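You operate a simulated robot arm through the tools that you are given. There is no shell and no other tool. Be economical: measure what you need, move in short steps, check, and stop when the job is done.

You are at the controls of a simulated two-armed robot. One attempt, no reset.

JOB
On the sorting shelf, fold the striped towel in half.

The check looks at the end state, three seconds after you hand in, the way a careful person would. Anything else that was tipped, shoved, dropped, spilled or broken makes it a failure. Flat cloth is picked up by pressing the open fingertips on it (5 to 10 N) and closing them slowly along it; thin cloth reads only 2 to 8 mm in the jaws.

ROBOT AND FRAMES
Two 6-joint arms with two-finger parallel grippers on one trunk, on a base that drives. Base frame: it is fixed to the floor where the robot stands at the start and does not move with it; the origin is under the middle of the robot, x ahead of it, y to its left, z up; the surface under the hand at the start is at about z = 880. Lengths are in mm, angles in degrees, forces in N, time in s.
The left shoulder is at the start at [-89, 177, 806], the right one opposite. With the tool pointing down near the work surface each hand reaches from about 100 to 700 mm from the robot's upright axis, wherever it stands, measured 20 degrees to its own side. Places, roughly: sorting shelf [500, -100, 900]. Payload 1.57 kg a hand.
The tool frame of a hand sits at the grasp point between the pads (the TCP): z along the fingers, y along the line on which they close. The tips reach 30 mm beyond it. The gripper opens to 80 mm. The fingers are 17 mm wide and 12 mm thick; the gripper's body (40 by 82 mm) begins 80 mm behind the TCP.
Orientation is that of the tool frame in the base frame, as a unit quaternion [w, x, y, z]. With the fingers straight down and closing along the base's y, the tool's x points along the base's -x, its y along +y and its z along -z.

CONTROLS
- The arms move only by the tool apply_moves. It takes "left_rows", "right_rows" or both (then of equal length, played together; a hand with none holds still); each is a list of rows, each a list of 7 numbers: the turn, a rotation vector about the tool's x, y, z in units of 60 degrees (1.0 is 60 degrees), then the shift along the tool's x, y, z in units of 300 mm (1.0 is 300 mm), then the closure, from 0 (fully open) to 1 (shut). In form: [[ax, ay, az, dx, dy, dz, jaw], ...]. A call has 1 to 12 rows; each row is the pose to reach, as a shift and turn from the pose commanded when the call began, along the tool's axes at that moment. A call with a number of a shift or a turn outside -1 to 1 is refused whole. Each row takes 0.2 s and may step no farther than 50 mm and 8.6 degrees from the row before; otherwise, or with a gripper value out of range, the whole call is refused. A pose out of reach is approached as far as the arm can. The call stops where the force on the tool passes 40 N (or 10 N more than at its start, if that is more) or the arm is blocked; 0.2 s more then pass. The fingers move at their own pace (about 72 mm/s each) and stop on an object; they squeeze with about 31 N. The grip force told is the motor's: it shows also when the fingers shut on nothing. Time passes only in rows, and 0.2 s behind the last, so rows that repeat a pose let the fingers close. The reply holds the time, the measured pose of the TCP, the force on the tool along the base axes, the opening and the grip force, in the units named above and with some noise, with the torque about the TCP (base axes, N m) and any sound that the robot's microphone picked up.
- Cameras (640 x 400 px; columns grow to the right, rows downward): "scene" is now at [33.3, 4.7, 1525.7]; the picture's right is [0.06, -1.00, 0.00], its down [-0.77, -0.05, -0.63] and it looks along [0.63, 0.04, -0.77] (base axes); focal length 255 px, centre (320, 200). "left" rides on the left gripper at [72, 7, -122] in its tool frame; the picture's right is [-0.09, 1.00, 0.00], its down [-0.84, -0.08, -0.54] and it looks along [-0.54, -0.05, 0.84] (tool axes); focal length 238 px, centre (320, 200). "right" rides on the right gripper at [72, -7, -122] in its tool frame; the picture's right is [0.09, 1.00, 0.00], its down [-0.84, 0.08, -0.54] and it looks along [-0.54, 0.05, 0.84] (tool axes); focal length 238 px, centre (320, 200).
- snapshot(camera): a new picture of that camera. No time passes.
- raise_lower(by): slides the trunk up (or, below 0, down) by that many mm; the arms and the scene camera ride with it, the base frame stays. It gives what a move gives, with no picture.
- steer(legs): drives the robot by 1 to 6 legs, each [ahead, left, turn to the left] in mm, mm and degrees, along the robot's own axes; the way and the turn of a leg run together, so that a leg with both is an arc; at most 1500 mm and 180 degrees a leg. The arms and the cameras ride along, it lands a little off, and it stops where it bumps. It gives what a move gives.
- pan_tilt(pan, tilt): turns the head with the scene camera to pan (to the left, within 143 degrees either way) and tilt (down, from -29 to 69), counted from straight ahead of the robot. It gives what a move gives.
- pixel_to_xyz(camera, pixels): for up to 12 pixels [column, row] of the newest picture of that camera ("zoom" is the newest enlarged one), the place [x, y, z] in the base frame of the surface seen there, good to about 3 mm. No time passes.
- zoom(camera, box): a new picture of the part [left, top, right, bottom] of that camera's present view, enlarged. No time passes.
- sign_off(): hands the job in; it is judged then, once.

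Go step by step. Measure first, check grasps and placings, and put right what went wrong. The budget is 80 turns and 62 pictures, counting those below and the enlarged ones. Unless the task says otherwise, let go and move clear before handing in, and close with one line.

The tools are called after "Request:" by a JSON object that holds its "name" and its "arguments". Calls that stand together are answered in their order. apply_moves: Moves the arms, as the interface text tells. Its arguments: {"type":"object","properties":{"left_rows":{"type":"array","items":{"type":"array","items":{"type":"number"}}},"right_rows":{"type":"array","items":{"type":"array","items":{"type":"number"}}}},"required":[]} The other tools are called the same way: raise_lower (by) slides the trunk up or down; steer (legs) drives the base; pan_tilt (pan, tilt) turns the head that bears the scene camera; snapshot (camera) takes a picture; pixel_to_xyz (camera, pixels) gives the place of the surface under pixels of a picture; zoom (camera, box) takes an enlarged picture of a part of a camera's view; sign_off () hands the job in.

At the start:

```text
time: 0.0
left_tool_pos: [529.8, 264.2, 1046.1]
left_tool_rot: [-0.001, 0.0, 1.0, 0.001]
left_ft_force: [0.0, 0.2, 0.4]
left_ft_torque: [-0.02, 0.03, 0.01]
left_finger_gap: 79.9
left_grip_force: 0.1
right_tool_pos: [391.9, -134.7, 1071.2]
right_tool_rot: [-0.001, 0.0, 1.0, 0.0]
right_ft_force: [-0.4, 1.0, 0.1]
right_ft_torque: [0.02, 0.01, 0.01]
right_finger_gap: 80.1
right_grip_force: 0.1
trunk travel left (down, up): [-250.0, 78.0]
robot x, y, heading: [0.2, -1.0, 0.1]
head pan, tilt: [3.7, 50.6]
```

scene: 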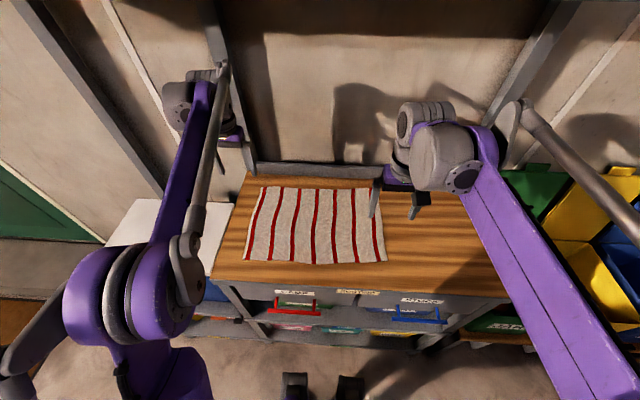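
right: 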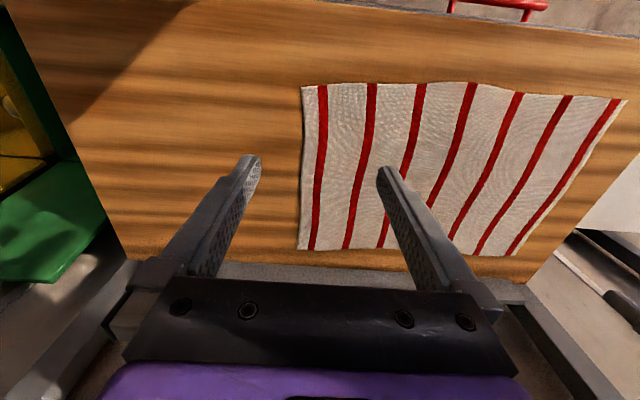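
left: 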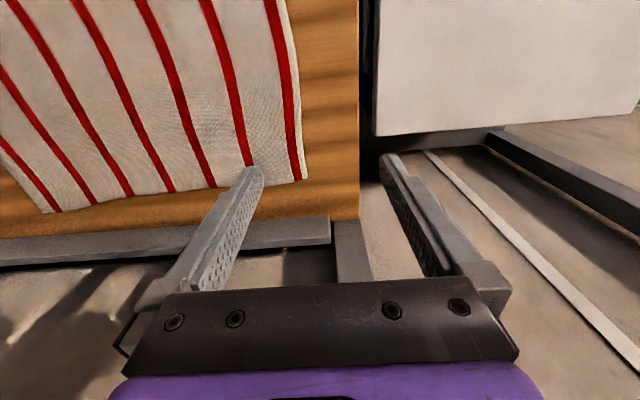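

The scene view shows the towel lying flat, with corners near (262,187), (366,189), (386,261) and (244,260). I'll measure these and the table edges.

Request:
{"name": "pixel_to_xyz", "arguments": {"camera": "scene", "pixels": [[263, 188], [365, 190], [385, 260], [246, 260], [315, 190], [315, 262], [255, 225], [376, 225], [230, 230], [400, 230], [320, 275], [320, 172]]}}

Request:
{"name": "pixel_to_xyz", "arguments": {"camera": "right", "pixels": [[304, 88], [300, 247], [512, 253], [624, 101], [420, 85], [400, 253], [303, 170], [570, 175], [200, 150], [200, 255], [200, 20]]}}

Request:
{"name": "zoom", "arguments": {"camera": "scene", "box": [200, 150, 420, 290]}}

```text
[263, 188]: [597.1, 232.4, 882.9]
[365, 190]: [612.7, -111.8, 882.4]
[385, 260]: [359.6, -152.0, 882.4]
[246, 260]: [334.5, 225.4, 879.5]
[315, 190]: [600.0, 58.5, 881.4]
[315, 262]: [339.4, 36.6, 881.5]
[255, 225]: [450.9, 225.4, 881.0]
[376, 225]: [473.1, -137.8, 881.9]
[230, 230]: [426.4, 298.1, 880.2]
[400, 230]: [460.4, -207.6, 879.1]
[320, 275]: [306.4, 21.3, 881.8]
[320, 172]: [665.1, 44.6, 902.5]
```

```text
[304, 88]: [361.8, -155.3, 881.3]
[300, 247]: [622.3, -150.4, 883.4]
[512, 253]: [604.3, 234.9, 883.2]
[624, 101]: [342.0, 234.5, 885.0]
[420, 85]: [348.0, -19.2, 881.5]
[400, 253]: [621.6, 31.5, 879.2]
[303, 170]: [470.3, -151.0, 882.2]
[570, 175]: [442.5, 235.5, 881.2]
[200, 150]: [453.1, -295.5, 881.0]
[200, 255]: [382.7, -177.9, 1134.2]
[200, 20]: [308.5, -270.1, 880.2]
```

```text
2.86 times, centred on (310, 220) of scene
```

zoom: 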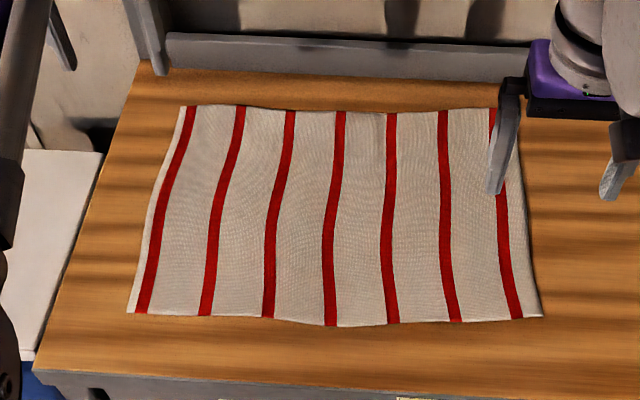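

The towel is about 385 mm (y) by 270 mm (x), and the near edge runs from about (360,-153) to (340,233). I plan to grip both near corners, one per hand, and fold over to the far edge. First I'll bring both hands above the near corners.

Request:
{"name": "apply_moves", "arguments": {"left_rows": [[0, 0, 0, 0.12, -0.04, 0.05, 0.7], [0, 0, 0, 0.24, -0.08, 0.1, 0.7], [0, 0, 0, 0.36, -0.12, 0.15, 0.7], [0, 0, 0, 0.48, -0.16, 0.2, 0.7], [0, 0, 0, 0.607, -0.197, 0.25, 0.7], [0, 0, 0, 0.607, -0.197, 0.287, 0.7]], "right_rows": [[0, 0, 0, 0.01, 0.01, 0.05, 0.7], [0, 0, 0, 0.03, 0.01, 0.1, 0.7], [0, 0, 0, 0.04, 0.02, 0.2, 0.7], [0, 0, 0, 0.06, 0.02, 0.27, 0.7], [0, 0, 0, 0.08, 0.033, 0.33, 0.7], [0, 0, 0, 0.08, 0.033, 0.37, 0.7]]}}

Request:
{"name": "snapshot", "arguments": {"camera": "left"}}

Request:
{"name": "snapshot", "arguments": {"camera": "right"}}

```text
time: 1.4
left_tool_pos: [350.8, 206.6, 959.6]
left_tool_rot: [0.0, 0.0, 1.0, 0.0]
left_ft_force: [1.1, -0.5, -0.7]
left_ft_torque: [0.02, 0.05, -0.06]
left_finger_gap: 24.2
left_grip_force: 0.1
right_tool_pos: [368.0, -125.9, 960.3]
right_tool_rot: [0.0, 0.0, 1.0, 0.0]
right_ft_force: [1.0, -0.9, -1.1]
right_ft_torque: [0.01, 0.03, 0.01]
right_finger_gap: 23.9
right_grip_force: 0.1
trunk travel left (down, up): [-250.0, 78.0]
robot x, y, heading: [0.0, 0.4, 0.2]
head pan, tilt: [3.7, 50.6]
```

```text
57 pictures are left
```

left: 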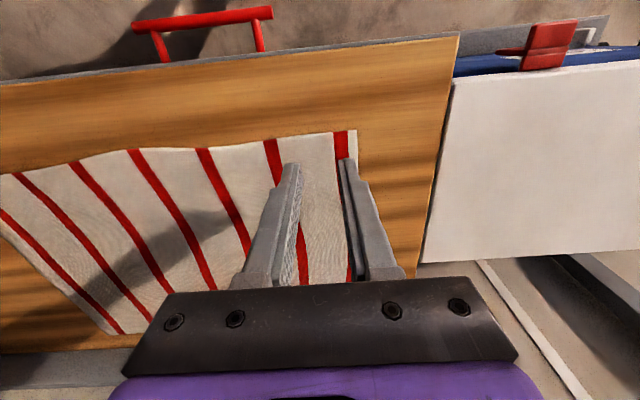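

```text
56 pictures are left
```

right: 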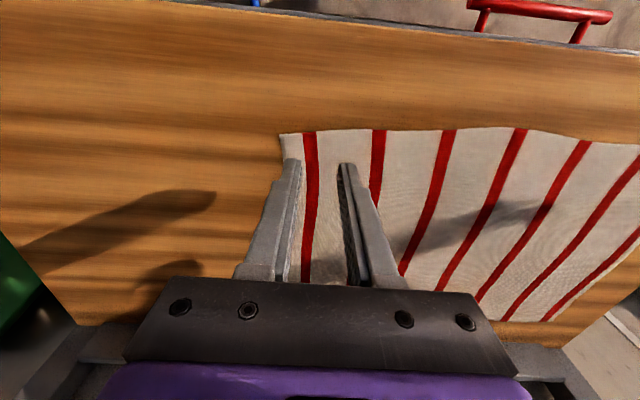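

The tips hover inside both near corners. I'll measure the near edge close to each hand.

Request:
{"name": "pixel_to_xyz", "arguments": {"camera": "left", "pixels": [[280, 142], [310, 137], [340, 134], [354, 133], [356, 160], [325, 170], [335, 150]]}}

Request:
{"name": "pixel_to_xyz", "arguments": {"camera": "right", "pixels": [[282, 136], [310, 134], [340, 133], [375, 134], [283, 155], [325, 165]]}}

```text
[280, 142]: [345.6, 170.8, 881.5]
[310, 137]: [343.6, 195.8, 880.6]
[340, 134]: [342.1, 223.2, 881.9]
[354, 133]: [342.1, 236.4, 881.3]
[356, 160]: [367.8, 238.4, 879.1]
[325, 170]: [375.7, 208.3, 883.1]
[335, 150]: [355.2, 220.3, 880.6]
```

```text
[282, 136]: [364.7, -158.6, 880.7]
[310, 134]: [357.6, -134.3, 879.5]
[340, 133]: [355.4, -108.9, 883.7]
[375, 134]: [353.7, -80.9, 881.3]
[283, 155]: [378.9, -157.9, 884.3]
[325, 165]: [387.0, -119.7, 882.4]
```

Both grips sit 8 to 11 mm inside the near edge, which is right. I'll descend to just above contact.

Request:
{"name": "apply_moves", "arguments": {"left_rows": [[0, 0, 0, -0.013, 0, 0.07, 0.7], [0, 0, 0, -0.013, 0, 0.13, 0.7], [0, 0, 0, -0.013, 0, 0.15, 0.7], [0, 0, 0, -0.013, 0, 0.157, 0.7]], "right_rows": [[0, 0, 0, 0, 0, 0.07, 0.7], [0, 0, 0, 0, 0, 0.13, 0.7], [0, 0, 0, 0, 0, 0.15, 0.7], [0, 0, 0, 0, 0, 0.157, 0.7]]}}

```text
time: 2.4
left_tool_pos: [352.4, 205.9, 912.1]
left_tool_rot: [-0.001, 0.001, 1.0, -0.001]
left_ft_force: [-0.1, 0.4, 0.0]
left_ft_torque: [-0.03, -0.02, 0.0]
left_finger_gap: 24.1
left_grip_force: 0.0
right_tool_pos: [368.3, -126.1, 913.8]
right_tool_rot: [-0.001, -0.001, 1.0, 0.0]
right_ft_force: [-0.7, 0.0, -0.4]
right_ft_torque: [-0.01, 0.02, 0.01]
right_finger_gap: 24.0
right_grip_force: 0.2
trunk travel left (down, up): [-250.0, 78.0]
robot x, y, heading: [1.1, -4.9, -0.1]
head pan, tilt: [3.7, 50.6]
```

No contact yet, so I'll lower a few millimetres more.

Request:
{"name": "apply_moves", "arguments": {"left_rows": [[0, 0, 0, 0, 0, 0.004, 0.7], [0, 0, 0, 0, 0, 0.008, 0.7]], "right_rows": [[0, 0, 0, 0, 0, 0.005, 0.7], [0, 0, 0, 0, 0, 0.01, 0.7]]}}

```text
time: 3.0
left_tool_pos: [352.8, 206.3, 911.3]
left_tool_rot: [0.001, 0.0, 1.0, 0.001]
left_ft_force: [4.2, -2.0, 18.4]
left_ft_torque: [-0.08, -0.1, 0.0]
left_finger_gap: 24.1
left_grip_force: 0.0
right_tool_pos: [366.5, -126.5, 911.4]
right_tool_rot: [0.001, 0.0, 1.0, 0.0]
right_ft_force: [4.0, 2.2, 22.6]
right_ft_torque: [0.02, -0.09, 0.01]
right_finger_gap: 23.8
right_grip_force: 0.0
trunk travel left (down, up): [-250.0, 78.0]
robot x, y, heading: [1.9, -0.1, -0.1]
head pan, tilt: [3.7, 50.6]
```

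The tips press at 18 and 23 N, which is too much, so I'll back off about 1 mm.

Request:
{"name": "apply_moves", "arguments": {"left_rows": [[0, 0, 0, 0, 0, -0.003, 0.7], [0, 0, 0, 0, 0, -0.003, 0.7]], "right_rows": [[0, 0, 0, 0, 0, -0.004, 0.7], [0, 0, 0, 0, 0, -0.004, 0.7]]}}

```text
time: 3.6
left_tool_pos: [352.2, 207.1, 911.4]
left_tool_rot: [0.001, 0.0, 1.0, 0.0]
left_ft_force: [2.6, -2.7, 13.4]
left_ft_torque: [-0.06, -0.1, -0.01]
left_finger_gap: 23.8
left_grip_force: 0.1
right_tool_pos: [368.0, -126.4, 910.9]
right_tool_rot: [0.001, -0.001, 1.0, 0.0]
right_ft_force: [4.1, 1.1, 16.3]
right_ft_torque: [0.0, -0.14, 0.02]
right_finger_gap: 23.9
right_grip_force: 0.1
trunk travel left (down, up): [-250.0, 78.0]
robot x, y, heading: [-0.1, 0.4, -0.0]
head pan, tilt: [3.7, 50.6]
```

Stiffness is about 5 N/mm, so I'll ease to about 8 N and then close slowly.

Request:
{"name": "apply_moves", "arguments": {"left_rows": [[0, 0, 0, 0, 0, -0.0035, 0.7], [0, 0, 0, 0, 0, -0.0035, 0.73], [0, 0, 0, 0, 0, -0.0035, 0.76], [0, 0, 0, 0, 0, -0.0035, 0.79], [0, 0, 0, 0, 0, -0.0035, 0.82], [0, 0, 0, 0, 0, -0.0035, 0.85], [0, 0, 0, 0, 0, -0.0035, 0.88], [0, 0, 0, 0, 0, -0.0035, 0.91], [0, 0, 0, 0, 0, -0.0035, 0.94], [0, 0, 0, 0, 0, -0.0035, 0.97], [0, 0, 0, 0, 0, -0.0035, 1], [0, 0, 0, 0, 0, -0.0035, 1]], "right_rows": [[0, 0, 0, 0, 0, -0.005, 0.7], [0, 0, 0, 0, 0, -0.005, 0.73], [0, 0, 0, 0, 0, -0.005, 0.76], [0, 0, 0, 0, 0, -0.005, 0.79], [0, 0, 0, 0, 0, -0.005, 0.82], [0, 0, 0, 0, 0, -0.005, 0.85], [0, 0, 0, 0, 0, -0.005, 0.88], [0, 0, 0, 0, 0, -0.005, 0.91], [0, 0, 0, 0, 0, -0.005, 0.94], [0, 0, 0, 0, 0, -0.005, 0.97], [0, 0, 0, 0, 0, -0.005, 1], [0, 0, 0, 0, 0, -0.005, 1]]}}

Request:
{"name": "snapshot", "arguments": {"camera": "left"}}

Request:
{"name": "snapshot", "arguments": {"camera": "right"}}

```text
time: 6.2
left_tool_pos: [352.5, 207.5, 913.4]
left_tool_rot: [-0.001, 0.001, 1.0, 0.0]
left_ft_force: [0.0, 0.0, 0.3]
left_ft_torque: [-0.03, 0.01, 0.0]
left_finger_gap: 0.1
left_grip_force: 21.3
right_tool_pos: [366.8, -125.7, 913.1]
right_tool_rot: [0.0, 0.0, 1.0, 0.001]
right_ft_force: [0.9, -0.4, 0.3]
right_ft_torque: [-0.02, 0.01, 0.02]
right_finger_gap: 0.3
right_grip_force: 21.0
trunk travel left (down, up): [-250.0, 78.0]
robot x, y, heading: [-0.8, 3.3, -0.1]
head pan, tilt: [3.7, 50.6]
```

```text
55 pictures are left
```

left: 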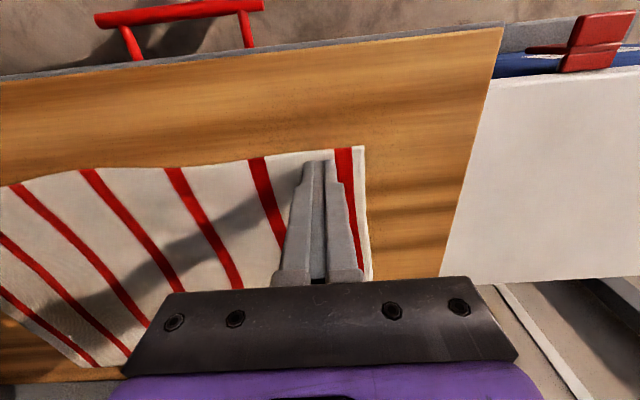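

```text
54 pictures are left
```

right: 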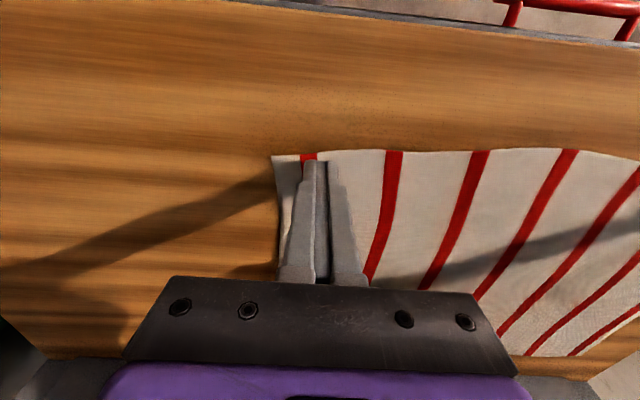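

Both fingers shut on nothing (gaps 0.1 and 0.3 mm) because the contact force was lost. I'll reopen, press again and check the force.

Request:
{"name": "apply_moves", "arguments": {"left_rows": [[0, 0, 0, 0, 0, -0.03, 1], [0, 0, 0, 0, 0, -0.03, 0.7], [0, 0, 0, 0, 0, -0.03, 0.7], [0, 0, 0, 0, 0, -0.01, 0.7], [0, 0, 0, 0, 0, 0.002, 0.7], [0, 0, 0, 0, 0, 0.003, 0.7], [0, 0, 0, 0, 0, 0.003, 0.7]], "right_rows": [[0, 0, 0, 0, 0, -0.03, 1], [0, 0, 0, 0, 0, -0.03, 0.7], [0, 0, 0, 0, 0, -0.03, 0.7], [0, 0, 0, 0, 0, -0.01, 0.7], [0, 0, 0, 0, 0, 0.002, 0.7], [0, 0, 0, 0, 0, 0.003, 0.7], [0, 0, 0, 0, 0, 0.003, 0.7]]}}

```text
time: 7.8
left_tool_pos: [352.5, 206.5, 912.2]
left_tool_rot: [0.0, 0.001, 1.0, 0.0]
left_ft_force: [-0.5, -0.2, 3.4]
left_ft_torque: [0.04, 0.02, 0.0]
left_finger_gap: 23.9
left_grip_force: 0.2
right_tool_pos: [367.1, -125.7, 912.7]
right_tool_rot: [-0.001, 0.0, 1.0, 0.001]
right_ft_force: [-1.4, -0.5, 4.2]
right_ft_torque: [0.0, 0.02, -0.02]
right_finger_gap: 24.0
right_grip_force: 0.0
trunk travel left (down, up): [-250.0, 78.0]
robot x, y, heading: [1.3, -0.3, 0.2]
head pan, tilt: [3.7, 50.6]
```

Forces are 3.4 and 4.2 N. I'll add about 0.9 mm and close partway.

Request:
{"name": "apply_moves", "arguments": {"left_rows": [[0, 0, 0, 0, 0, 0.003, 0.7], [0, 0, 0, 0, 0, 0.003, 0.72], [0, 0, 0, 0, 0, 0.003, 0.74], [0, 0, 0, 0, 0, 0.003, 0.76], [0, 0, 0, 0, 0, 0.003, 0.78], [0, 0, 0, 0, 0, 0.003, 0.8]], "right_rows": [[0, 0, 0, 0, 0, 0.003, 0.7], [0, 0, 0, 0, 0, 0.003, 0.72], [0, 0, 0, 0, 0, 0.003, 0.74], [0, 0, 0, 0, 0, 0.003, 0.76], [0, 0, 0, 0, 0, 0.003, 0.78], [0, 0, 0, 0, 0, 0.003, 0.8]]}}

```text
time: 9.2
left_tool_pos: [351.7, 206.7, 912.0]
left_tool_rot: [0.001, 0.0, 1.0, -0.001]
left_ft_force: [1.9, -2.5, 19.6]
left_ft_torque: [-0.07, -0.05, -0.02]
left_finger_gap: 16.4
left_grip_force: 0.0
right_tool_pos: [365.6, -124.7, 911.1]
right_tool_rot: [0.0, 0.0, 1.0, 0.0]
right_ft_force: [2.3, 1.9, 27.4]
right_ft_torque: [0.05, -0.1, -0.05]
right_finger_gap: 16.9
right_grip_force: 7.5
trunk travel left (down, up): [-250.0, 78.0]
robot x, y, heading: [-0.3, 2.4, 0.1]
head pan, tilt: [3.7, 50.6]
```

Force rose to 20 and 27 N, so I'll back off slightly and continue closing to 0.88.

Request:
{"name": "apply_moves", "arguments": {"left_rows": [[0, 0, 0, 0, 0, -0.0017, 0.8], [0, 0, 0, 0, 0, -0.0017, 0.82], [0, 0, 0, 0, 0, -0.0017, 0.84], [0, 0, 0, 0, 0, -0.0017, 0.86], [0, 0, 0, 0, 0, -0.0017, 0.88]], "right_rows": [[0, 0, 0, 0, 0, -0.0025, 0.8], [0, 0, 0, 0, 0, -0.0025, 0.82], [0, 0, 0, 0, 0, -0.0025, 0.84], [0, 0, 0, 0, 0, -0.0025, 0.86], [0, 0, 0, 0, 0, -0.0025, 0.88]]}}

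Request:
{"name": "zoom", "arguments": {"camera": "left", "box": [220, 100, 420, 225]}}

Request:
{"name": "zoom", "arguments": {"camera": "right", "box": [220, 100, 420, 225]}}

```text
time: 10.4
left_tool_pos: [351.3, 206.6, 911.2]
left_tool_rot: [0.001, 0.0, 1.0, 0.0]
left_ft_force: [-0.8, 0.1, 19.7]
left_ft_torque: [0.05, 0.06, 0.05]
left_finger_gap: 7.5
left_grip_force: 0.1
right_tool_pos: [365.2, -125.9, 911.3]
right_tool_rot: [0.0, 0.001, 1.0, 0.0]
right_ft_force: [-0.1, 0.1, 5.1]
right_ft_torque: [0.0, 0.0, -0.03]
right_finger_gap: 10.4
right_grip_force: 0.2
trunk travel left (down, up): [-250.0, 78.0]
robot x, y, heading: [0.5, -0.2, 0.3]
head pan, tilt: [3.7, 50.6]
```

```text
3.20 times, centred on (320, 162) of left
```

zoom: 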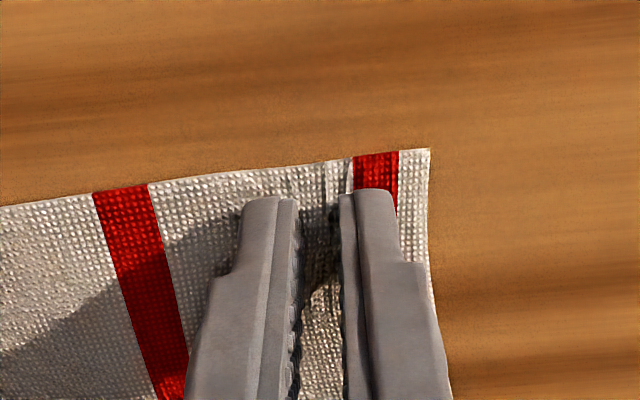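

```text
3.20 times, centred on (320, 162) of right
```

zoom: 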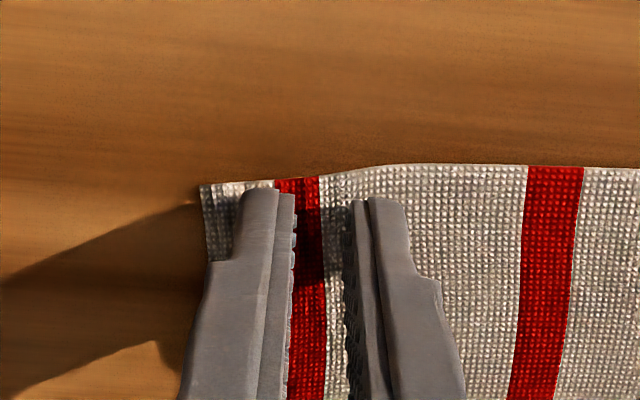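

The left hand shows the cloth gathering between the tips, while the right is at 5 N with less gathering. I'll keep the left height, press the right slightly more, and close fully.

Request:
{"name": "apply_moves", "arguments": {"left_rows": [[0, 0, 0, 0, 0, -0.0005, 0.9], [0, 0, 0, 0, 0, -0.0005, 0.92], [0, 0, 0, 0, 0, -0.0005, 0.94], [0, 0, 0, 0, 0, -0.0005, 0.96], [0, 0, 0, 0, 0, -0.0005, 0.98], [0, 0, 0, 0, 0, -0.0005, 1], [0, 0, 0, 0, 0, -0.0005, 1], [0, 0, 0, 0, 0, -0.0005, 1]], "right_rows": [[0, 0, 0, 0, 0, 0.0012, 0.88], [0, 0, 0, 0, 0, 0.0012, 0.9], [0, 0, 0, 0, 0, 0.0012, 0.92], [0, 0, 0, 0, 0, 0.0012, 0.94], [0, 0, 0, 0, 0, 0.0012, 0.96], [0, 0, 0, 0, 0, 0.0012, 0.98], [0, 0, 0, 0, 0, 0.0012, 1], [0, 0, 0, 0, 0, 0.0012, 1]]}}

Request:
{"name": "zoom", "arguments": {"camera": "left", "box": [220, 100, 420, 225]}}

Request:
{"name": "zoom", "arguments": {"camera": "right", "box": [220, 100, 420, 225]}}

```text
time: 12.2
left_tool_pos: [351.4, 207.1, 911.5]
left_tool_rot: [-0.001, -0.001, 1.0, -0.001]
left_ft_force: [-1.3, 0.4, 11.5]
left_ft_torque: [0.03, 0.03, 0.03]
left_finger_gap: 0.1
left_grip_force: 21.0
right_tool_pos: [367.1, -124.7, 911.8]
right_tool_rot: [0.0, 0.0, 1.0, -0.001]
right_ft_force: [0.8, 0.0, 5.5]
right_ft_torque: [-0.02, -0.01, -0.02]
right_finger_gap: 0.1
right_grip_force: 21.2
trunk travel left (down, up): [-250.0, 78.0]
robot x, y, heading: [-3.1, 0.4, -0.2]
head pan, tilt: [3.7, 50.6]
```

```text
3.20 times, centred on (320, 162) of left
```

zoom: 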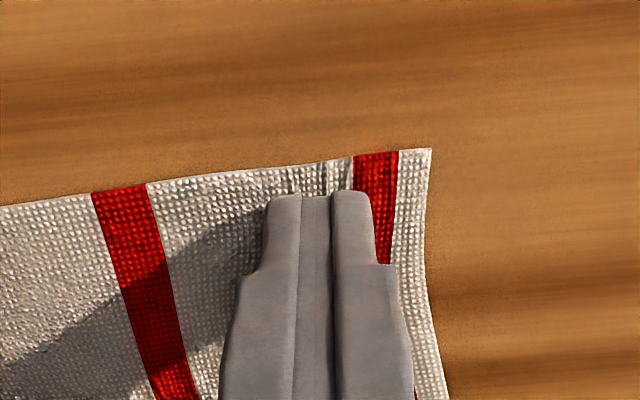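

```text
3.20 times, centred on (320, 162) of right
```

zoom: 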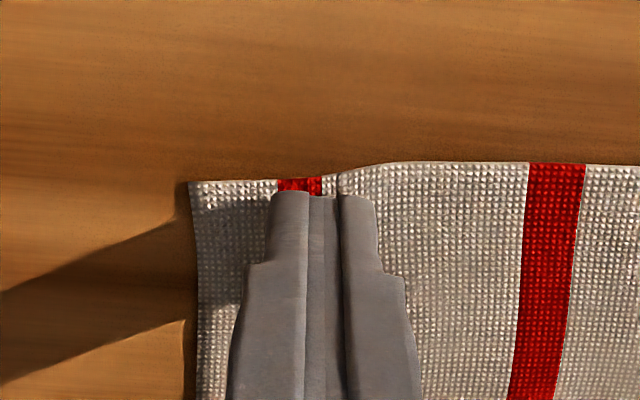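

Both jaws shut on nothing again (gap 0.1 mm), because the narrow opening gathered too little cloth. I'll retry with a 45 mm opening, a little further inside the corners, at about 10 N.

Request:
{"name": "apply_moves", "arguments": {"left_rows": [[0, 0, 0, 0, 0, -0.03, 1], [0, 0, 0, -0.01, -0.015, -0.03, 0.7], [0, 0, 0, -0.013, -0.027, -0.03, 0.44], [0, 0, 0, -0.013, -0.027, -0.03, 0.44], [0, 0, 0, -0.013, -0.027, -0.01, 0.44], [0, 0, 0, -0.013, -0.027, -0.001, 0.44], [0, 0, 0, -0.013, -0.027, -0.001, 0.44]], "right_rows": [[0, 0, 0, 0, 0, -0.03, 1], [0, 0, 0, 0, 0.015, -0.03, 0.7], [0, 0, 0, 0, 0.027, -0.03, 0.44], [0, 0, 0, 0, 0.027, -0.03, 0.44], [0, 0, 0, 0, 0.027, -0.01, 0.44], [0, 0, 0, 0, 0.027, 0, 0.44], [0, 0, 0, 0, 0.027, 0, 0.44]]}}

```text
time: 13.8
left_tool_pos: [355.2, 199.4, 912.5]
left_tool_rot: [0.0, 0.001, 1.0, 0.0]
left_ft_force: [-0.5, 0.1, -0.6]
left_ft_torque: [0.0, 0.04, 0.0]
left_finger_gap: 44.8
left_grip_force: 0.0
right_tool_pos: [366.4, -116.8, 912.3]
right_tool_rot: [0.001, 0.0, 1.0, 0.0]
right_ft_force: [0.3, 0.9, 14.1]
right_ft_torque: [-0.02, -0.03, -0.04]
right_finger_gap: 44.8
right_grip_force: 0.1
trunk travel left (down, up): [-250.0, 78.0]
robot x, y, heading: [-1.2, 1.4, 0.1]
head pan, tilt: [3.7, 50.6]
```

The right presses at 14 N and the left isn't touching. I'll lower the left by about 0.9 mm, close partway, and check.

Request:
{"name": "apply_moves", "arguments": {"left_rows": [[0, 0, 0, 0, 0, 0.003, 0.44], [0, 0, 0, 0, 0, 0.003, 0.44]], "right_rows": [[0, 0, 0, 0, 0, -0.0005, 0.44], [0, 0, 0, 0, 0, -0.0005, 0.44]]}}

```text
time: 14.4
left_tool_pos: [355.9, 198.3, 911.7]
left_tool_rot: [0.0, 0.001, 1.0, 0.0]
left_ft_force: [0.8, 1.7, 11.9]
left_ft_torque: [0.05, 0.02, 0.03]
left_finger_gap: 44.9
left_grip_force: 0.1
right_tool_pos: [366.8, -117.4, 913.0]
right_tool_rot: [0.001, 0.0, 1.0, 0.001]
right_ft_force: [3.1, 1.6, 9.8]
right_ft_torque: [0.0, -0.1, -0.02]
right_finger_gap: 44.6
right_grip_force: 0.1
trunk travel left (down, up): [-250.0, 78.0]
robot x, y, heading: [0.1, 1.8, -0.1]
head pan, tilt: [3.7, 50.6]
```

Forces are 12 and 10 N, which is good. I'll close slowly halfway.

Request:
{"name": "apply_moves", "arguments": {"left_rows": [[0, 0, 0, 0, 0, 0, 0.46], [0, 0, 0, 0, 0, 0, 0.49], [0, 0, 0, 0, 0, 0, 0.52], [0, 0, 0, 0, 0, 0, 0.55], [0, 0, 0, 0, 0, 0, 0.58], [0, 0, 0, 0, 0, 0, 0.61], [0, 0, 0, 0, 0, 0, 0.64], [0, 0, 0, 0, 0, 0, 0.67], [0, 0, 0, 0, 0, 0, 0.7]], "right_rows": [[0, 0, 0, 0, 0, 0, 0.46], [0, 0, 0, 0, 0, 0, 0.49], [0, 0, 0, 0, 0, 0, 0.52], [0, 0, 0, 0, 0, 0, 0.55], [0, 0, 0, 0, 0, 0, 0.58], [0, 0, 0, 0, 0, 0, 0.61], [0, 0, 0, 0, 0, 0, 0.64], [0, 0, 0, 0, 0, 0, 0.67], [0, 0, 0, 0, 0, 0, 0.7]]}}

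Request:
{"name": "zoom", "arguments": {"camera": "left", "box": [220, 100, 420, 225]}}

Request:
{"name": "zoom", "arguments": {"camera": "right", "box": [220, 100, 420, 225]}}

```text
time: 16.4
left_tool_pos: [354.6, 197.4, 911.2]
left_tool_rot: [0.001, 0.001, 1.0, 0.0]
left_ft_force: [-1.3, -3.7, 14.5]
left_ft_torque: [-0.09, 0.0, -0.01]
left_finger_gap: 23.0
left_grip_force: 0.0
right_tool_pos: [365.4, -117.6, 911.9]
right_tool_rot: [0.0, 0.0, 1.0, 0.0]
right_ft_force: [0.5, 3.9, 10.6]
right_ft_torque: [0.1, 0.01, 0.0]
right_finger_gap: 24.9
right_grip_force: 0.8
trunk travel left (down, up): [-250.0, 78.0]
robot x, y, heading: [-2.4, 2.6, 0.2]
head pan, tilt: [3.7, 50.6]
```

```text
3.20 times, centred on (320, 162) of left
```

zoom: 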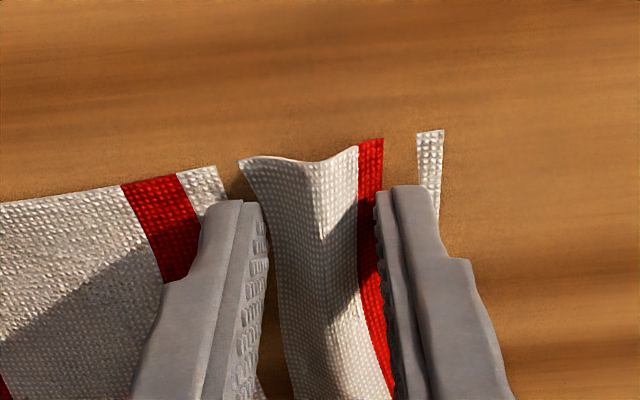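

```text
3.20 times, centred on (320, 162) of right
```

zoom: 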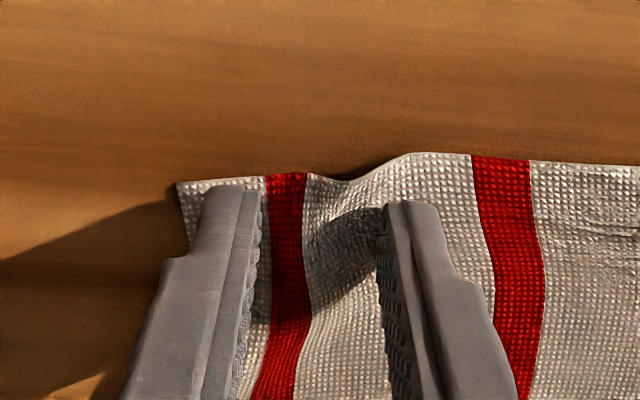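

Both hands now show a ridge rising between the tips, so I'll continue closing.

Request:
{"name": "apply_moves", "arguments": {"left_rows": [[0, 0, 0, 0, 0, 0, 0.73], [0, 0, 0, 0, 0, 0, 0.76], [0, 0, 0, 0, 0, 0, 0.79], [0, 0, 0, 0, 0, 0, 0.82], [0, 0, 0, 0, 0, 0, 0.85], [0, 0, 0, 0, 0, 0, 0.88], [0, 0, 0, 0, 0, 0, 0.91], [0, 0, 0, 0, 0, 0, 0.94], [0, 0, 0, 0, 0, 0, 0.97], [0, 0, 0, 0, 0, 0, 1], [0, 0, 0, 0, 0, 0, 1], [0, 0, 0, 0, 0, 0, 1]], "right_rows": [[0, 0, 0, 0, 0, 0, 0.73], [0, 0, 0, 0, 0, 0, 0.76], [0, 0, 0, 0, 0, 0, 0.79], [0, 0, 0, 0, 0, 0, 0.82], [0, 0, 0, 0, 0, 0, 0.85], [0, 0, 0, 0, 0, 0, 0.88], [0, 0, 0, 0, 0, 0, 0.91], [0, 0, 0, 0, 0, 0, 0.94], [0, 0, 0, 0, 0, 0, 0.97], [0, 0, 0, 0, 0, 0, 1], [0, 0, 0, 0, 0, 0, 1], [0, 0, 0, 0, 0, 0, 1]]}}

Request:
{"name": "zoom", "arguments": {"camera": "left", "box": [220, 100, 420, 225]}}

Request:
{"name": "zoom", "arguments": {"camera": "right", "box": [220, 100, 420, 225]}}

```text
time: 19.0
left_tool_pos: [355.2, 196.4, 913.7]
left_tool_rot: [0.001, 0.0, 1.0, -0.002]
left_ft_force: [1.2, -25.4, 14.5]
left_ft_torque: [-0.78, 0.02, -0.04]
left_finger_gap: 2.8
left_grip_force: 24.0
right_tool_pos: [365.1, -116.7, 912.8]
right_tool_rot: [0.0, 0.0, 1.0, 0.002]
right_ft_force: [-0.7, 26.1, 10.2]
right_ft_torque: [0.79, -0.07, 0.07]
right_finger_gap: 2.5
right_grip_force: 23.4
trunk travel left (down, up): [-250.0, 78.0]
robot x, y, heading: [-0.3, 2.9, -0.2]
head pan, tilt: [3.7, 50.6]
```

```text
3.20 times, centred on (320, 162) of left
```

zoom: 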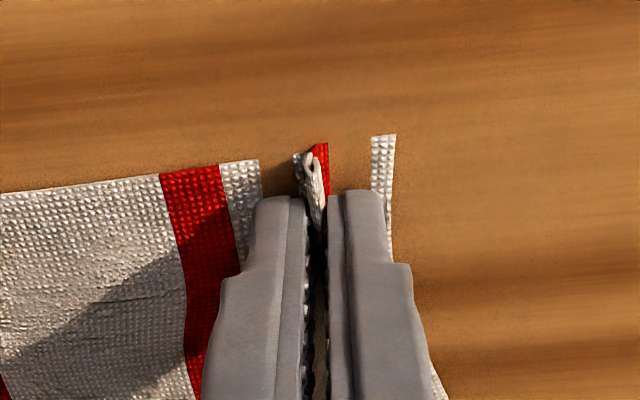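

```text
3.20 times, centred on (320, 162) of right
```

zoom: 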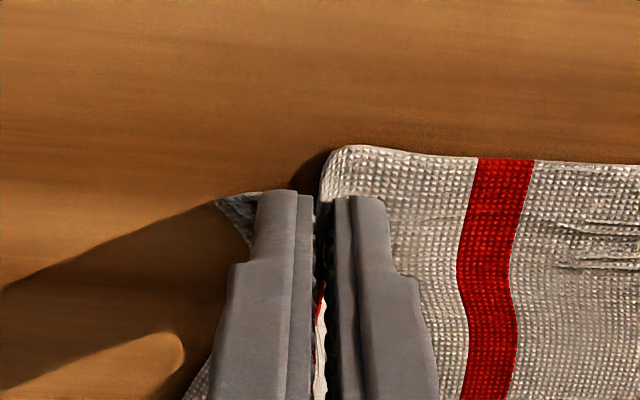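

Both hands hold cloth (gaps 2.8 and 2.5 mm), and it is stretched taut at 25 N between them. I'll bring the hands 5 mm inward each and lift a little to check.

Request:
{"name": "apply_moves", "arguments": {"left_rows": [[0, 0, 0, 0, -0.01, 0, 1], [0, 0, 0, 0, -0.017, -0.02, 1], [0, 0, 0, -0.005, -0.017, -0.05, 1], [0, 0, 0, -0.02, -0.017, -0.09, 1]], "right_rows": [[0, 0, 0, 0, 0.01, 0, 1], [0, 0, 0, 0, 0.017, -0.02, 1], [0, 0, 0, -0.005, 0.017, -0.05, 1], [0, 0, 0, -0.02, 0.017, -0.09, 1]]}}

Request:
{"name": "snapshot", "arguments": {"camera": "scene"}}

```text
time: 20.0
left_tool_pos: [361.8, 193.4, 937.5]
left_tool_rot: [0.0, -0.001, 1.0, -0.001]
left_ft_force: [0.0, -10.4, 0.3]
left_ft_torque: [-0.35, -0.02, -0.01]
left_finger_gap: 2.6
left_grip_force: 24.1
right_tool_pos: [372.0, -113.0, 938.4]
right_tool_rot: [0.0, 0.0, 1.0, 0.0]
right_ft_force: [-0.1, 11.2, 0.5]
right_ft_torque: [0.33, 0.02, 0.06]
right_finger_gap: 2.7
right_grip_force: 23.9
trunk travel left (down, up): [-250.0, 78.0]
robot x, y, heading: [2.2, -0.3, -0.1]
head pan, tilt: [3.7, 50.6]
```

```text
45 pictures are left
```

scene: 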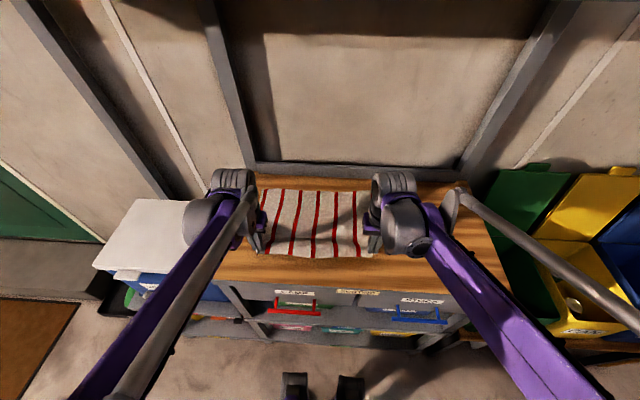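

The towel's near edge is lifted between both hands with 10 N of tension. Now I'll run the first part of the fold arc.

Request:
{"name": "apply_moves", "arguments": {"left_rows": [[0, 0, 0, -0.017, -0.005, -0.049, 1], [0, 0, 0, -0.042, -0.005, -0.095, 1], [0, 0, 0, -0.073, -0.005, -0.137, 1], [0, 0, 0, -0.11, -0.005, -0.175, 1], [0, 0, 0, -0.153, -0.005, -0.208, 1], [0, 0, 0, -0.2, -0.005, -0.235, 1], [0, 0, 0, -0.251, -0.005, -0.256, 1], [0, 0, 0, -0.305, -0.005, -0.27, 1], [0, 0, 0, -0.36, -0.005, -0.277, 1], [0, 0, 0, -0.416, -0.005, -0.277, 1]], "right_rows": [[0, 0, 0, -0.017, 0.005, -0.049, 1], [0, 0, 0, -0.042, 0.005, -0.095, 1], [0, 0, 0, -0.073, 0.005, -0.137, 1], [0, 0, 0, -0.11, 0.005, -0.175, 1], [0, 0, 0, -0.153, 0.005, -0.208, 1], [0, 0, 0, -0.2, 0.005, -0.235, 1], [0, 0, 0, -0.251, 0.005, -0.256, 1], [0, 0, 0, -0.305, 0.005, -0.27, 1], [0, 0, 0, -0.36, 0.005, -0.277, 1], [0, 0, 0, -0.416, 0.005, -0.277, 1]]}}

Request:
{"name": "snapshot", "arguments": {"camera": "scene"}}

Request:
{"name": "snapshot", "arguments": {"camera": "left"}}

```text
time: 22.2
left_tool_pos: [486.9, 192.0, 1019.6]
left_tool_rot: [0.0, 0.0, 1.0, 0.0]
left_ft_force: [0.6, -3.9, -0.2]
left_ft_torque: [-0.07, 0.03, -0.01]
left_finger_gap: 2.5
left_grip_force: 23.8
right_tool_pos: [497.6, -109.5, 1020.1]
right_tool_rot: [-0.001, 0.0, 1.0, 0.0]
right_ft_force: [0.0, 2.4, -0.8]
right_ft_torque: [0.07, 0.05, 0.03]
right_finger_gap: 2.5
right_grip_force: 24.1
trunk travel left (down, up): [-250.0, 78.0]
robot x, y, heading: [-0.8, 1.8, -0.0]
head pan, tilt: [3.7, 50.6]
```

```text
44 pictures are left
```

scene: 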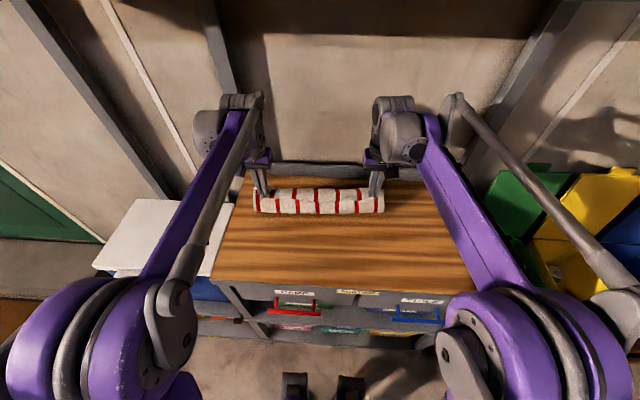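

```text
43 pictures are left
```

left: 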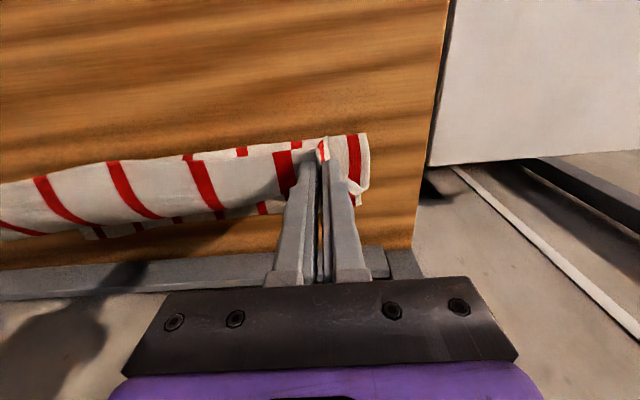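

The hanging flap looks good. I'll continue the arc down towards the far edge.

Request:
{"name": "apply_moves", "arguments": {"left_rows": [[0, 0, 0, -0.055, 0, 0.007, 1], [0, 0, 0, -0.109, 0, 0.021, 1], [0, 0, 0, -0.16, 0, 0.042, 1], [0, 0, 0, -0.207, 0, 0.069, 1], [0, 0, 0, -0.25, 0, 0.102, 1], [0, 0, 0, -0.287, 0, 0.14, 1], [0, 0, 0, -0.318, 0, 0.1825, 1], [0, 0, 0, -0.343, 0, 0.2285, 1], [0, 0, 0, -0.36, 0, 0.277, 1]], "right_rows": [[0, 0, 0, -0.055, 0, 0.007, 1], [0, 0, 0, -0.109, 0, 0.021, 1], [0, 0, 0, -0.16, 0, 0.042, 1], [0, 0, 0, -0.207, 0, 0.069, 1], [0, 0, 0, -0.25, 0, 0.102, 1], [0, 0, 0, -0.287, 0, 0.14, 1], [0, 0, 0, -0.318, 0, 0.1825, 1], [0, 0, 0, -0.343, 0, 0.2285, 1], [0, 0, 0, -0.363, 0, 0.277, 1]]}}

Request:
{"name": "zoom", "arguments": {"camera": "scene", "box": [220, 150, 420, 275]}}

Request:
{"name": "snapshot", "arguments": {"camera": "left"}}

Request:
{"name": "snapshot", "arguments": {"camera": "right"}}

```text
time: 24.2
left_tool_pos: [594.7, 191.8, 936.8]
left_tool_rot: [-0.001, 0.0, 1.0, 0.0]
left_ft_force: [0.7, -1.8, 0.0]
left_ft_torque: [-0.06, 0.02, -0.06]
left_finger_gap: 2.5
left_grip_force: 23.6
right_tool_pos: [608.0, -109.1, 938.1]
right_tool_rot: [0.0, 0.0, 1.0, 0.0]
right_ft_force: [-0.2, 2.1, 0.0]
right_ft_torque: [0.04, 0.01, 0.01]
right_finger_gap: 2.5
right_grip_force: 24.1
trunk travel left (down, up): [-250.0, 78.0]
robot x, y, heading: [0.6, 0.4, -0.3]
head pan, tilt: [3.7, 50.6]
```

```text
3.20 times, centred on (320, 212) of scene
```

zoom: 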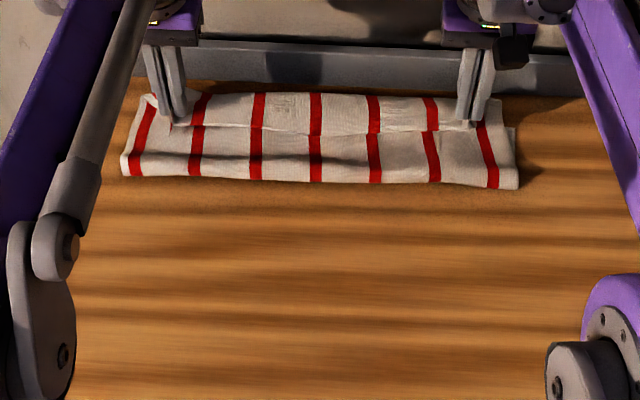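

```text
41 pictures are left
```

left: 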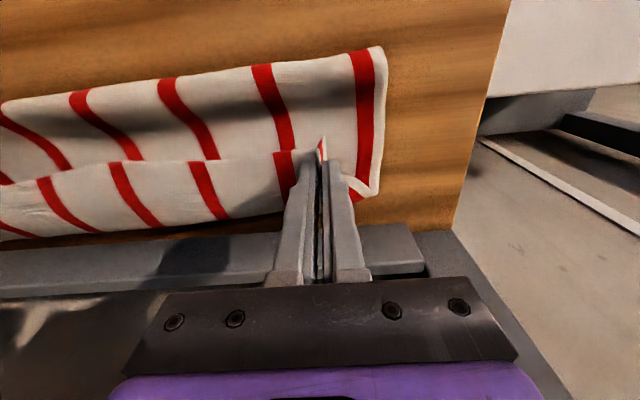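

```text
40 pictures are left
```

right: 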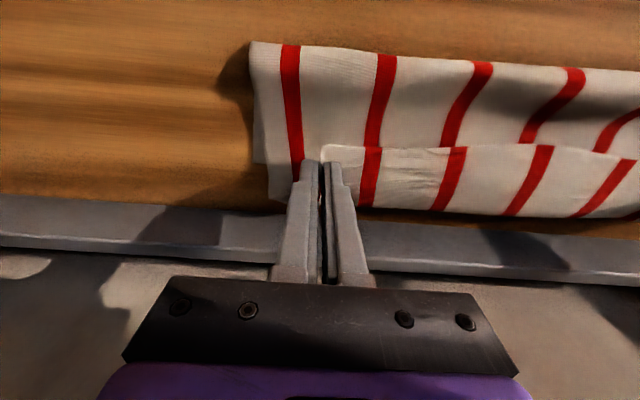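

The flap is down to about 30 mm above the table, but the far layering is unclear. I'll measure several points.

Request:
{"name": "pixel_to_xyz", "arguments": {"camera": "right", "pixels": [[420, 205], [420, 180], [420, 153], [420, 143], [420, 100], [420, 58], [255, 45], [268, 195], [300, 130], [560, 214], [258, 160]]}}

Request:
{"name": "pixel_to_xyz", "arguments": {"camera": "left", "pixels": [[200, 224], [200, 190], [200, 165], [200, 155], [200, 110], [200, 78], [380, 48], [374, 192], [350, 175]]}}

Request:
{"name": "zoom", "arguments": {"camera": "right", "box": [230, 100, 470, 250]}}

```text
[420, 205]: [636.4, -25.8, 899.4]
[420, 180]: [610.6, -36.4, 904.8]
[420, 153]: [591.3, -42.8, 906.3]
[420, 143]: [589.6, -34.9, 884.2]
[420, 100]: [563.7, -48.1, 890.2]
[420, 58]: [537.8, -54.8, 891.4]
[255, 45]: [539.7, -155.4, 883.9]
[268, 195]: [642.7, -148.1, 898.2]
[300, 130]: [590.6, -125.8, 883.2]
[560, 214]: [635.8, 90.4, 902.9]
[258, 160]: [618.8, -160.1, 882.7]
```

```text
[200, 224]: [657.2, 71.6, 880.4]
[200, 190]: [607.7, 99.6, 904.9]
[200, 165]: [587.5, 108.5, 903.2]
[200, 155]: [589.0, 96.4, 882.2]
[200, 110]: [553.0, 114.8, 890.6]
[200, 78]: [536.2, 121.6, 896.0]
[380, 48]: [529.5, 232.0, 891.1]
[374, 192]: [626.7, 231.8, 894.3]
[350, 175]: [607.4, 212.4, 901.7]
```

```text
2.67 times, centred on (350, 175) of right
```

zoom: 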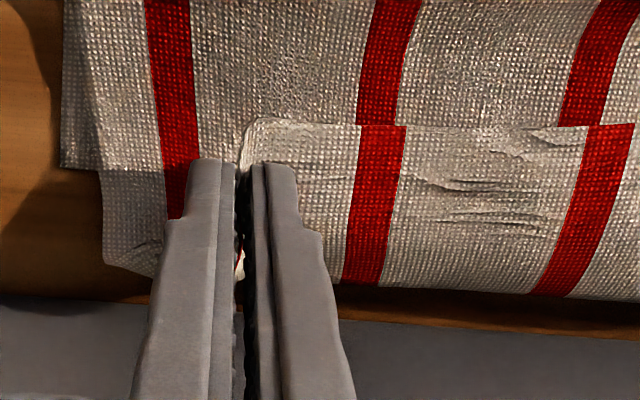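

The picture explains the problem. The pinched edge still points back towards -x (free edge at x=590, z=905), so the flap overshoots to x≈640 and curls back on itself. I'll reverse the arc, lay the towel flat, and regrip with the jaws closing across the edge so the cloth hangs straight down from them.

Request:
{"name": "apply_moves", "arguments": {"left_rows": [[0, 0, 0, 0.017, 0, -0.049, 1], [0, 0, 0, 0.042, 0, -0.095, 1], [0, 0, 0, 0.073, 0, -0.137, 1], [0, 0, 0, 0.11, 0, -0.175, 1], [0, 0, 0, 0.153, 0, -0.208, 1], [0, 0, 0, 0.2, 0, -0.235, 1], [0, 0, 0, 0.251, 0, -0.256, 1], [0, 0, 0, 0.305, 0, -0.27, 1], [0, 0, 0, 0.36, 0, -0.277, 1], [0, 0, 0, 0.416, 0, -0.277, 1]], "right_rows": [[0, 0, 0, 0.017, 0, -0.049, 1], [0, 0, 0, 0.042, 0, -0.095, 1], [0, 0, 0, 0.073, 0, -0.137, 1], [0, 0, 0, 0.11, 0, -0.175, 1], [0, 0, 0, 0.153, 0, -0.208, 1], [0, 0, 0, 0.2, 0, -0.235, 1], [0, 0, 0, 0.251, 0, -0.256, 1], [0, 0, 0, 0.305, 0, -0.27, 1], [0, 0, 0, 0.36, 0, -0.277, 1], [0, 0, 0, 0.416, 0, -0.277, 1]]}}

Request:
{"name": "apply_moves", "arguments": {"left_rows": [[0, 0, 0, 0.055, 0, 0.007, 1], [0, 0, 0, 0.109, 0, 0.021, 1], [0, 0, 0, 0.16, 0, 0.042, 1], [0, 0, 0, 0.207, 0, 0.069, 1], [0, 0, 0, 0.25, 0.005, 0.102, 1], [0, 0, 0, 0.287, 0.007, 0.14, 1], [0, 0, 0, 0.318, 0.01, 0.1825, 1], [0, 0, 0, 0.343, 0.01, 0.2285, 1], [0, 0, 0, 0.37, 0.01, 0.277, 1], [0, 0, 0, 0.385, 0.01, 0.32, 1], [0, 0, 0, 0.385, 0.01, 0.345, 1]], "right_rows": [[0, 0, 0, 0.055, 0, 0.007, 1], [0, 0, 0, 0.109, 0, 0.021, 1], [0, 0, 0, 0.16, 0, 0.042, 1], [0, 0, 0, 0.207, 0, 0.069, 1], [0, 0, 0, 0.25, -0.005, 0.102, 1], [0, 0, 0, 0.287, -0.007, 0.14, 1], [0, 0, 0, 0.318, -0.01, 0.1825, 1], [0, 0, 0, 0.343, -0.01, 0.2285, 1], [0, 0, 0, 0.37, -0.01, 0.277, 1], [0, 0, 0, 0.385, -0.01, 0.32, 1], [0, 0, 0, 0.385, -0.01, 0.345, 1]]}}

Request:
{"name": "zoom", "arguments": {"camera": "scene", "box": [200, 150, 420, 290]}}

```text
time: 26.4
left_tool_pos: [468.4, 190.9, 1018.9]
left_tool_rot: [0.0, 0.001, 1.0, 0.0]
left_ft_force: [1.1, -2.9, -0.7]
left_ft_torque: [-0.1, 0.0, -0.02]
left_finger_gap: 2.5
left_grip_force: 24.4
right_tool_pos: [481.0, -109.6, 1022.5]
right_tool_rot: [0.0, 0.0, 1.0, 0.0]
right_ft_force: [-1.1, 2.3, -0.8]
right_ft_torque: [0.09, -0.01, 0.02]
right_finger_gap: 2.7
right_grip_force: 24.4
trunk travel left (down, up): [-250.0, 78.0]
robot x, y, heading: [1.7, 1.4, 0.1]
head pan, tilt: [3.7, 50.6]
```

```text
time: 28.8
left_tool_pos: [355.0, 195.6, 917.9]
left_tool_rot: [-0.001, 0.0, 1.0, 0.0]
left_ft_force: [2.0, -15.6, 0.1]
left_ft_torque: [-0.48, -0.01, -0.05]
left_finger_gap: 2.6
left_grip_force: 23.7
right_tool_pos: [366.3, -113.7, 917.4]
right_tool_rot: [0.001, 0.0, 1.0, 0.001]
right_ft_force: [-0.6, 15.7, 0.5]
right_ft_torque: [0.49, 0.0, 0.06]
right_finger_gap: 2.7
right_grip_force: 23.8
trunk travel left (down, up): [-250.0, 78.0]
robot x, y, heading: [-0.0, -3.5, -0.0]
head pan, tilt: [3.7, 50.6]
```

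```text
2.86 times, centred on (310, 220) of scene
```

zoom: 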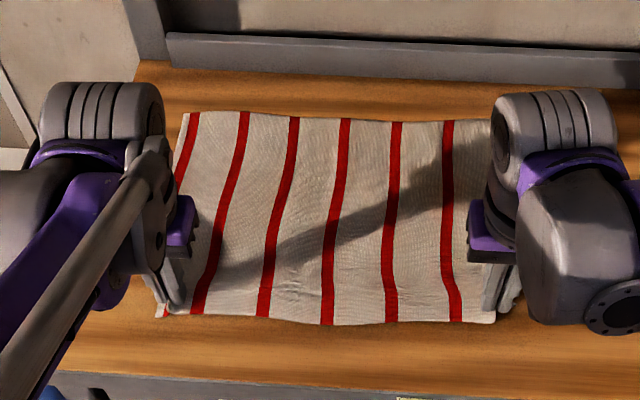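

The towel is flat again. I'll lower to contact, open the jaws so the ridge spreads out, and then lift to about z=990.

Request:
{"name": "apply_moves", "arguments": {"left_rows": [[0, 0, 0, 0, 0, 0.008, 1], [0, 0, 0, 0, 0, 0.015, 0.95], [0, 0, 0, 0, 0, 0.015, 0.85], [0, 0, 0, 0, 0, 0.015, 0.75], [0, 0, 0, 0, 0, 0.015, 0.65], [0, 0, 0, 0, 0, 0.015, 0.55], [0, 0, 0, 0, 0, 0.015, 0.44], [0, 0, 0, 0, 0, -0.03, 0.44], [0, 0, 0, 0, 0, -0.13, 0.44], [0, 0, 0, 0, 0, -0.25, 0.44]], "right_rows": [[0, 0, 0, 0, 0, 0.008, 1], [0, 0, 0, 0, 0, 0.015, 0.95], [0, 0, 0, 0, 0, 0.015, 0.85], [0, 0, 0, 0, 0, 0.015, 0.75], [0, 0, 0, 0, 0, 0.015, 0.65], [0, 0, 0, 0, 0, 0.015, 0.55], [0, 0, 0, 0, 0, 0.015, 0.44], [0, 0, 0, 0, 0, -0.03, 0.44], [0, 0, 0, 0, 0, -0.13, 0.44], [0, 0, 0, 0, 0, -0.25, 0.44]]}}

Request:
{"name": "snapshot", "arguments": {"camera": "left"}}

Request:
{"name": "snapshot", "arguments": {"camera": "right"}}

```text
time: 31.0
left_tool_pos: [355.1, 193.9, 991.5]
left_tool_rot: [0.0, 0.0, 1.0, 0.0]
left_ft_force: [0.7, 0.0, -0.2]
left_ft_torque: [0.0, -0.04, 0.03]
left_finger_gap: 44.7
left_grip_force: 0.1
right_tool_pos: [365.8, -115.0, 993.9]
right_tool_rot: [0.0, 0.0, 1.0, 0.0]
right_ft_force: [0.0, 0.1, -0.1]
right_ft_torque: [-0.02, -0.03, 0.0]
right_finger_gap: 44.6
right_grip_force: 0.0
trunk travel left (down, up): [-250.0, 78.0]
robot x, y, heading: [0.7, -0.7, -0.3]
head pan, tilt: [3.7, 50.6]
```

```text
37 pictures are left
```

left: 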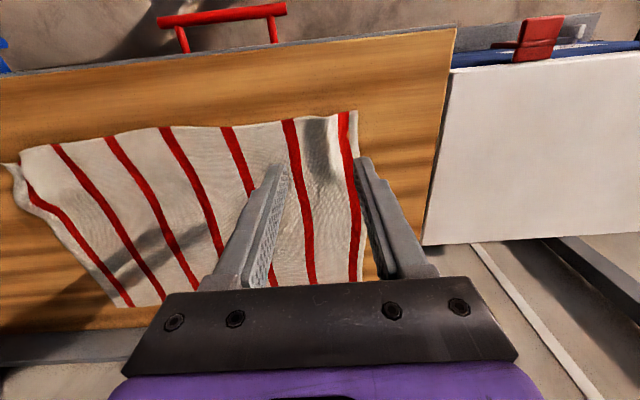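

```text
36 pictures are left
```

right: 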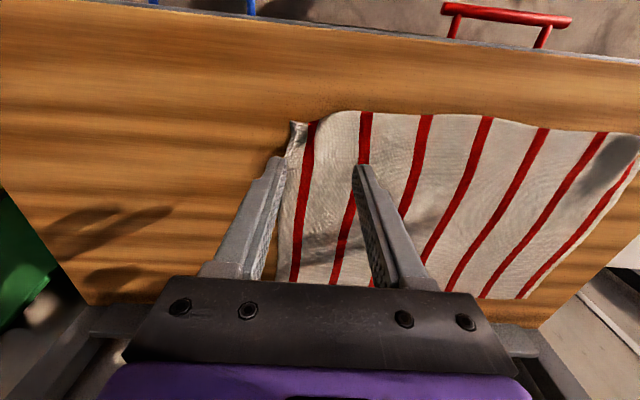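

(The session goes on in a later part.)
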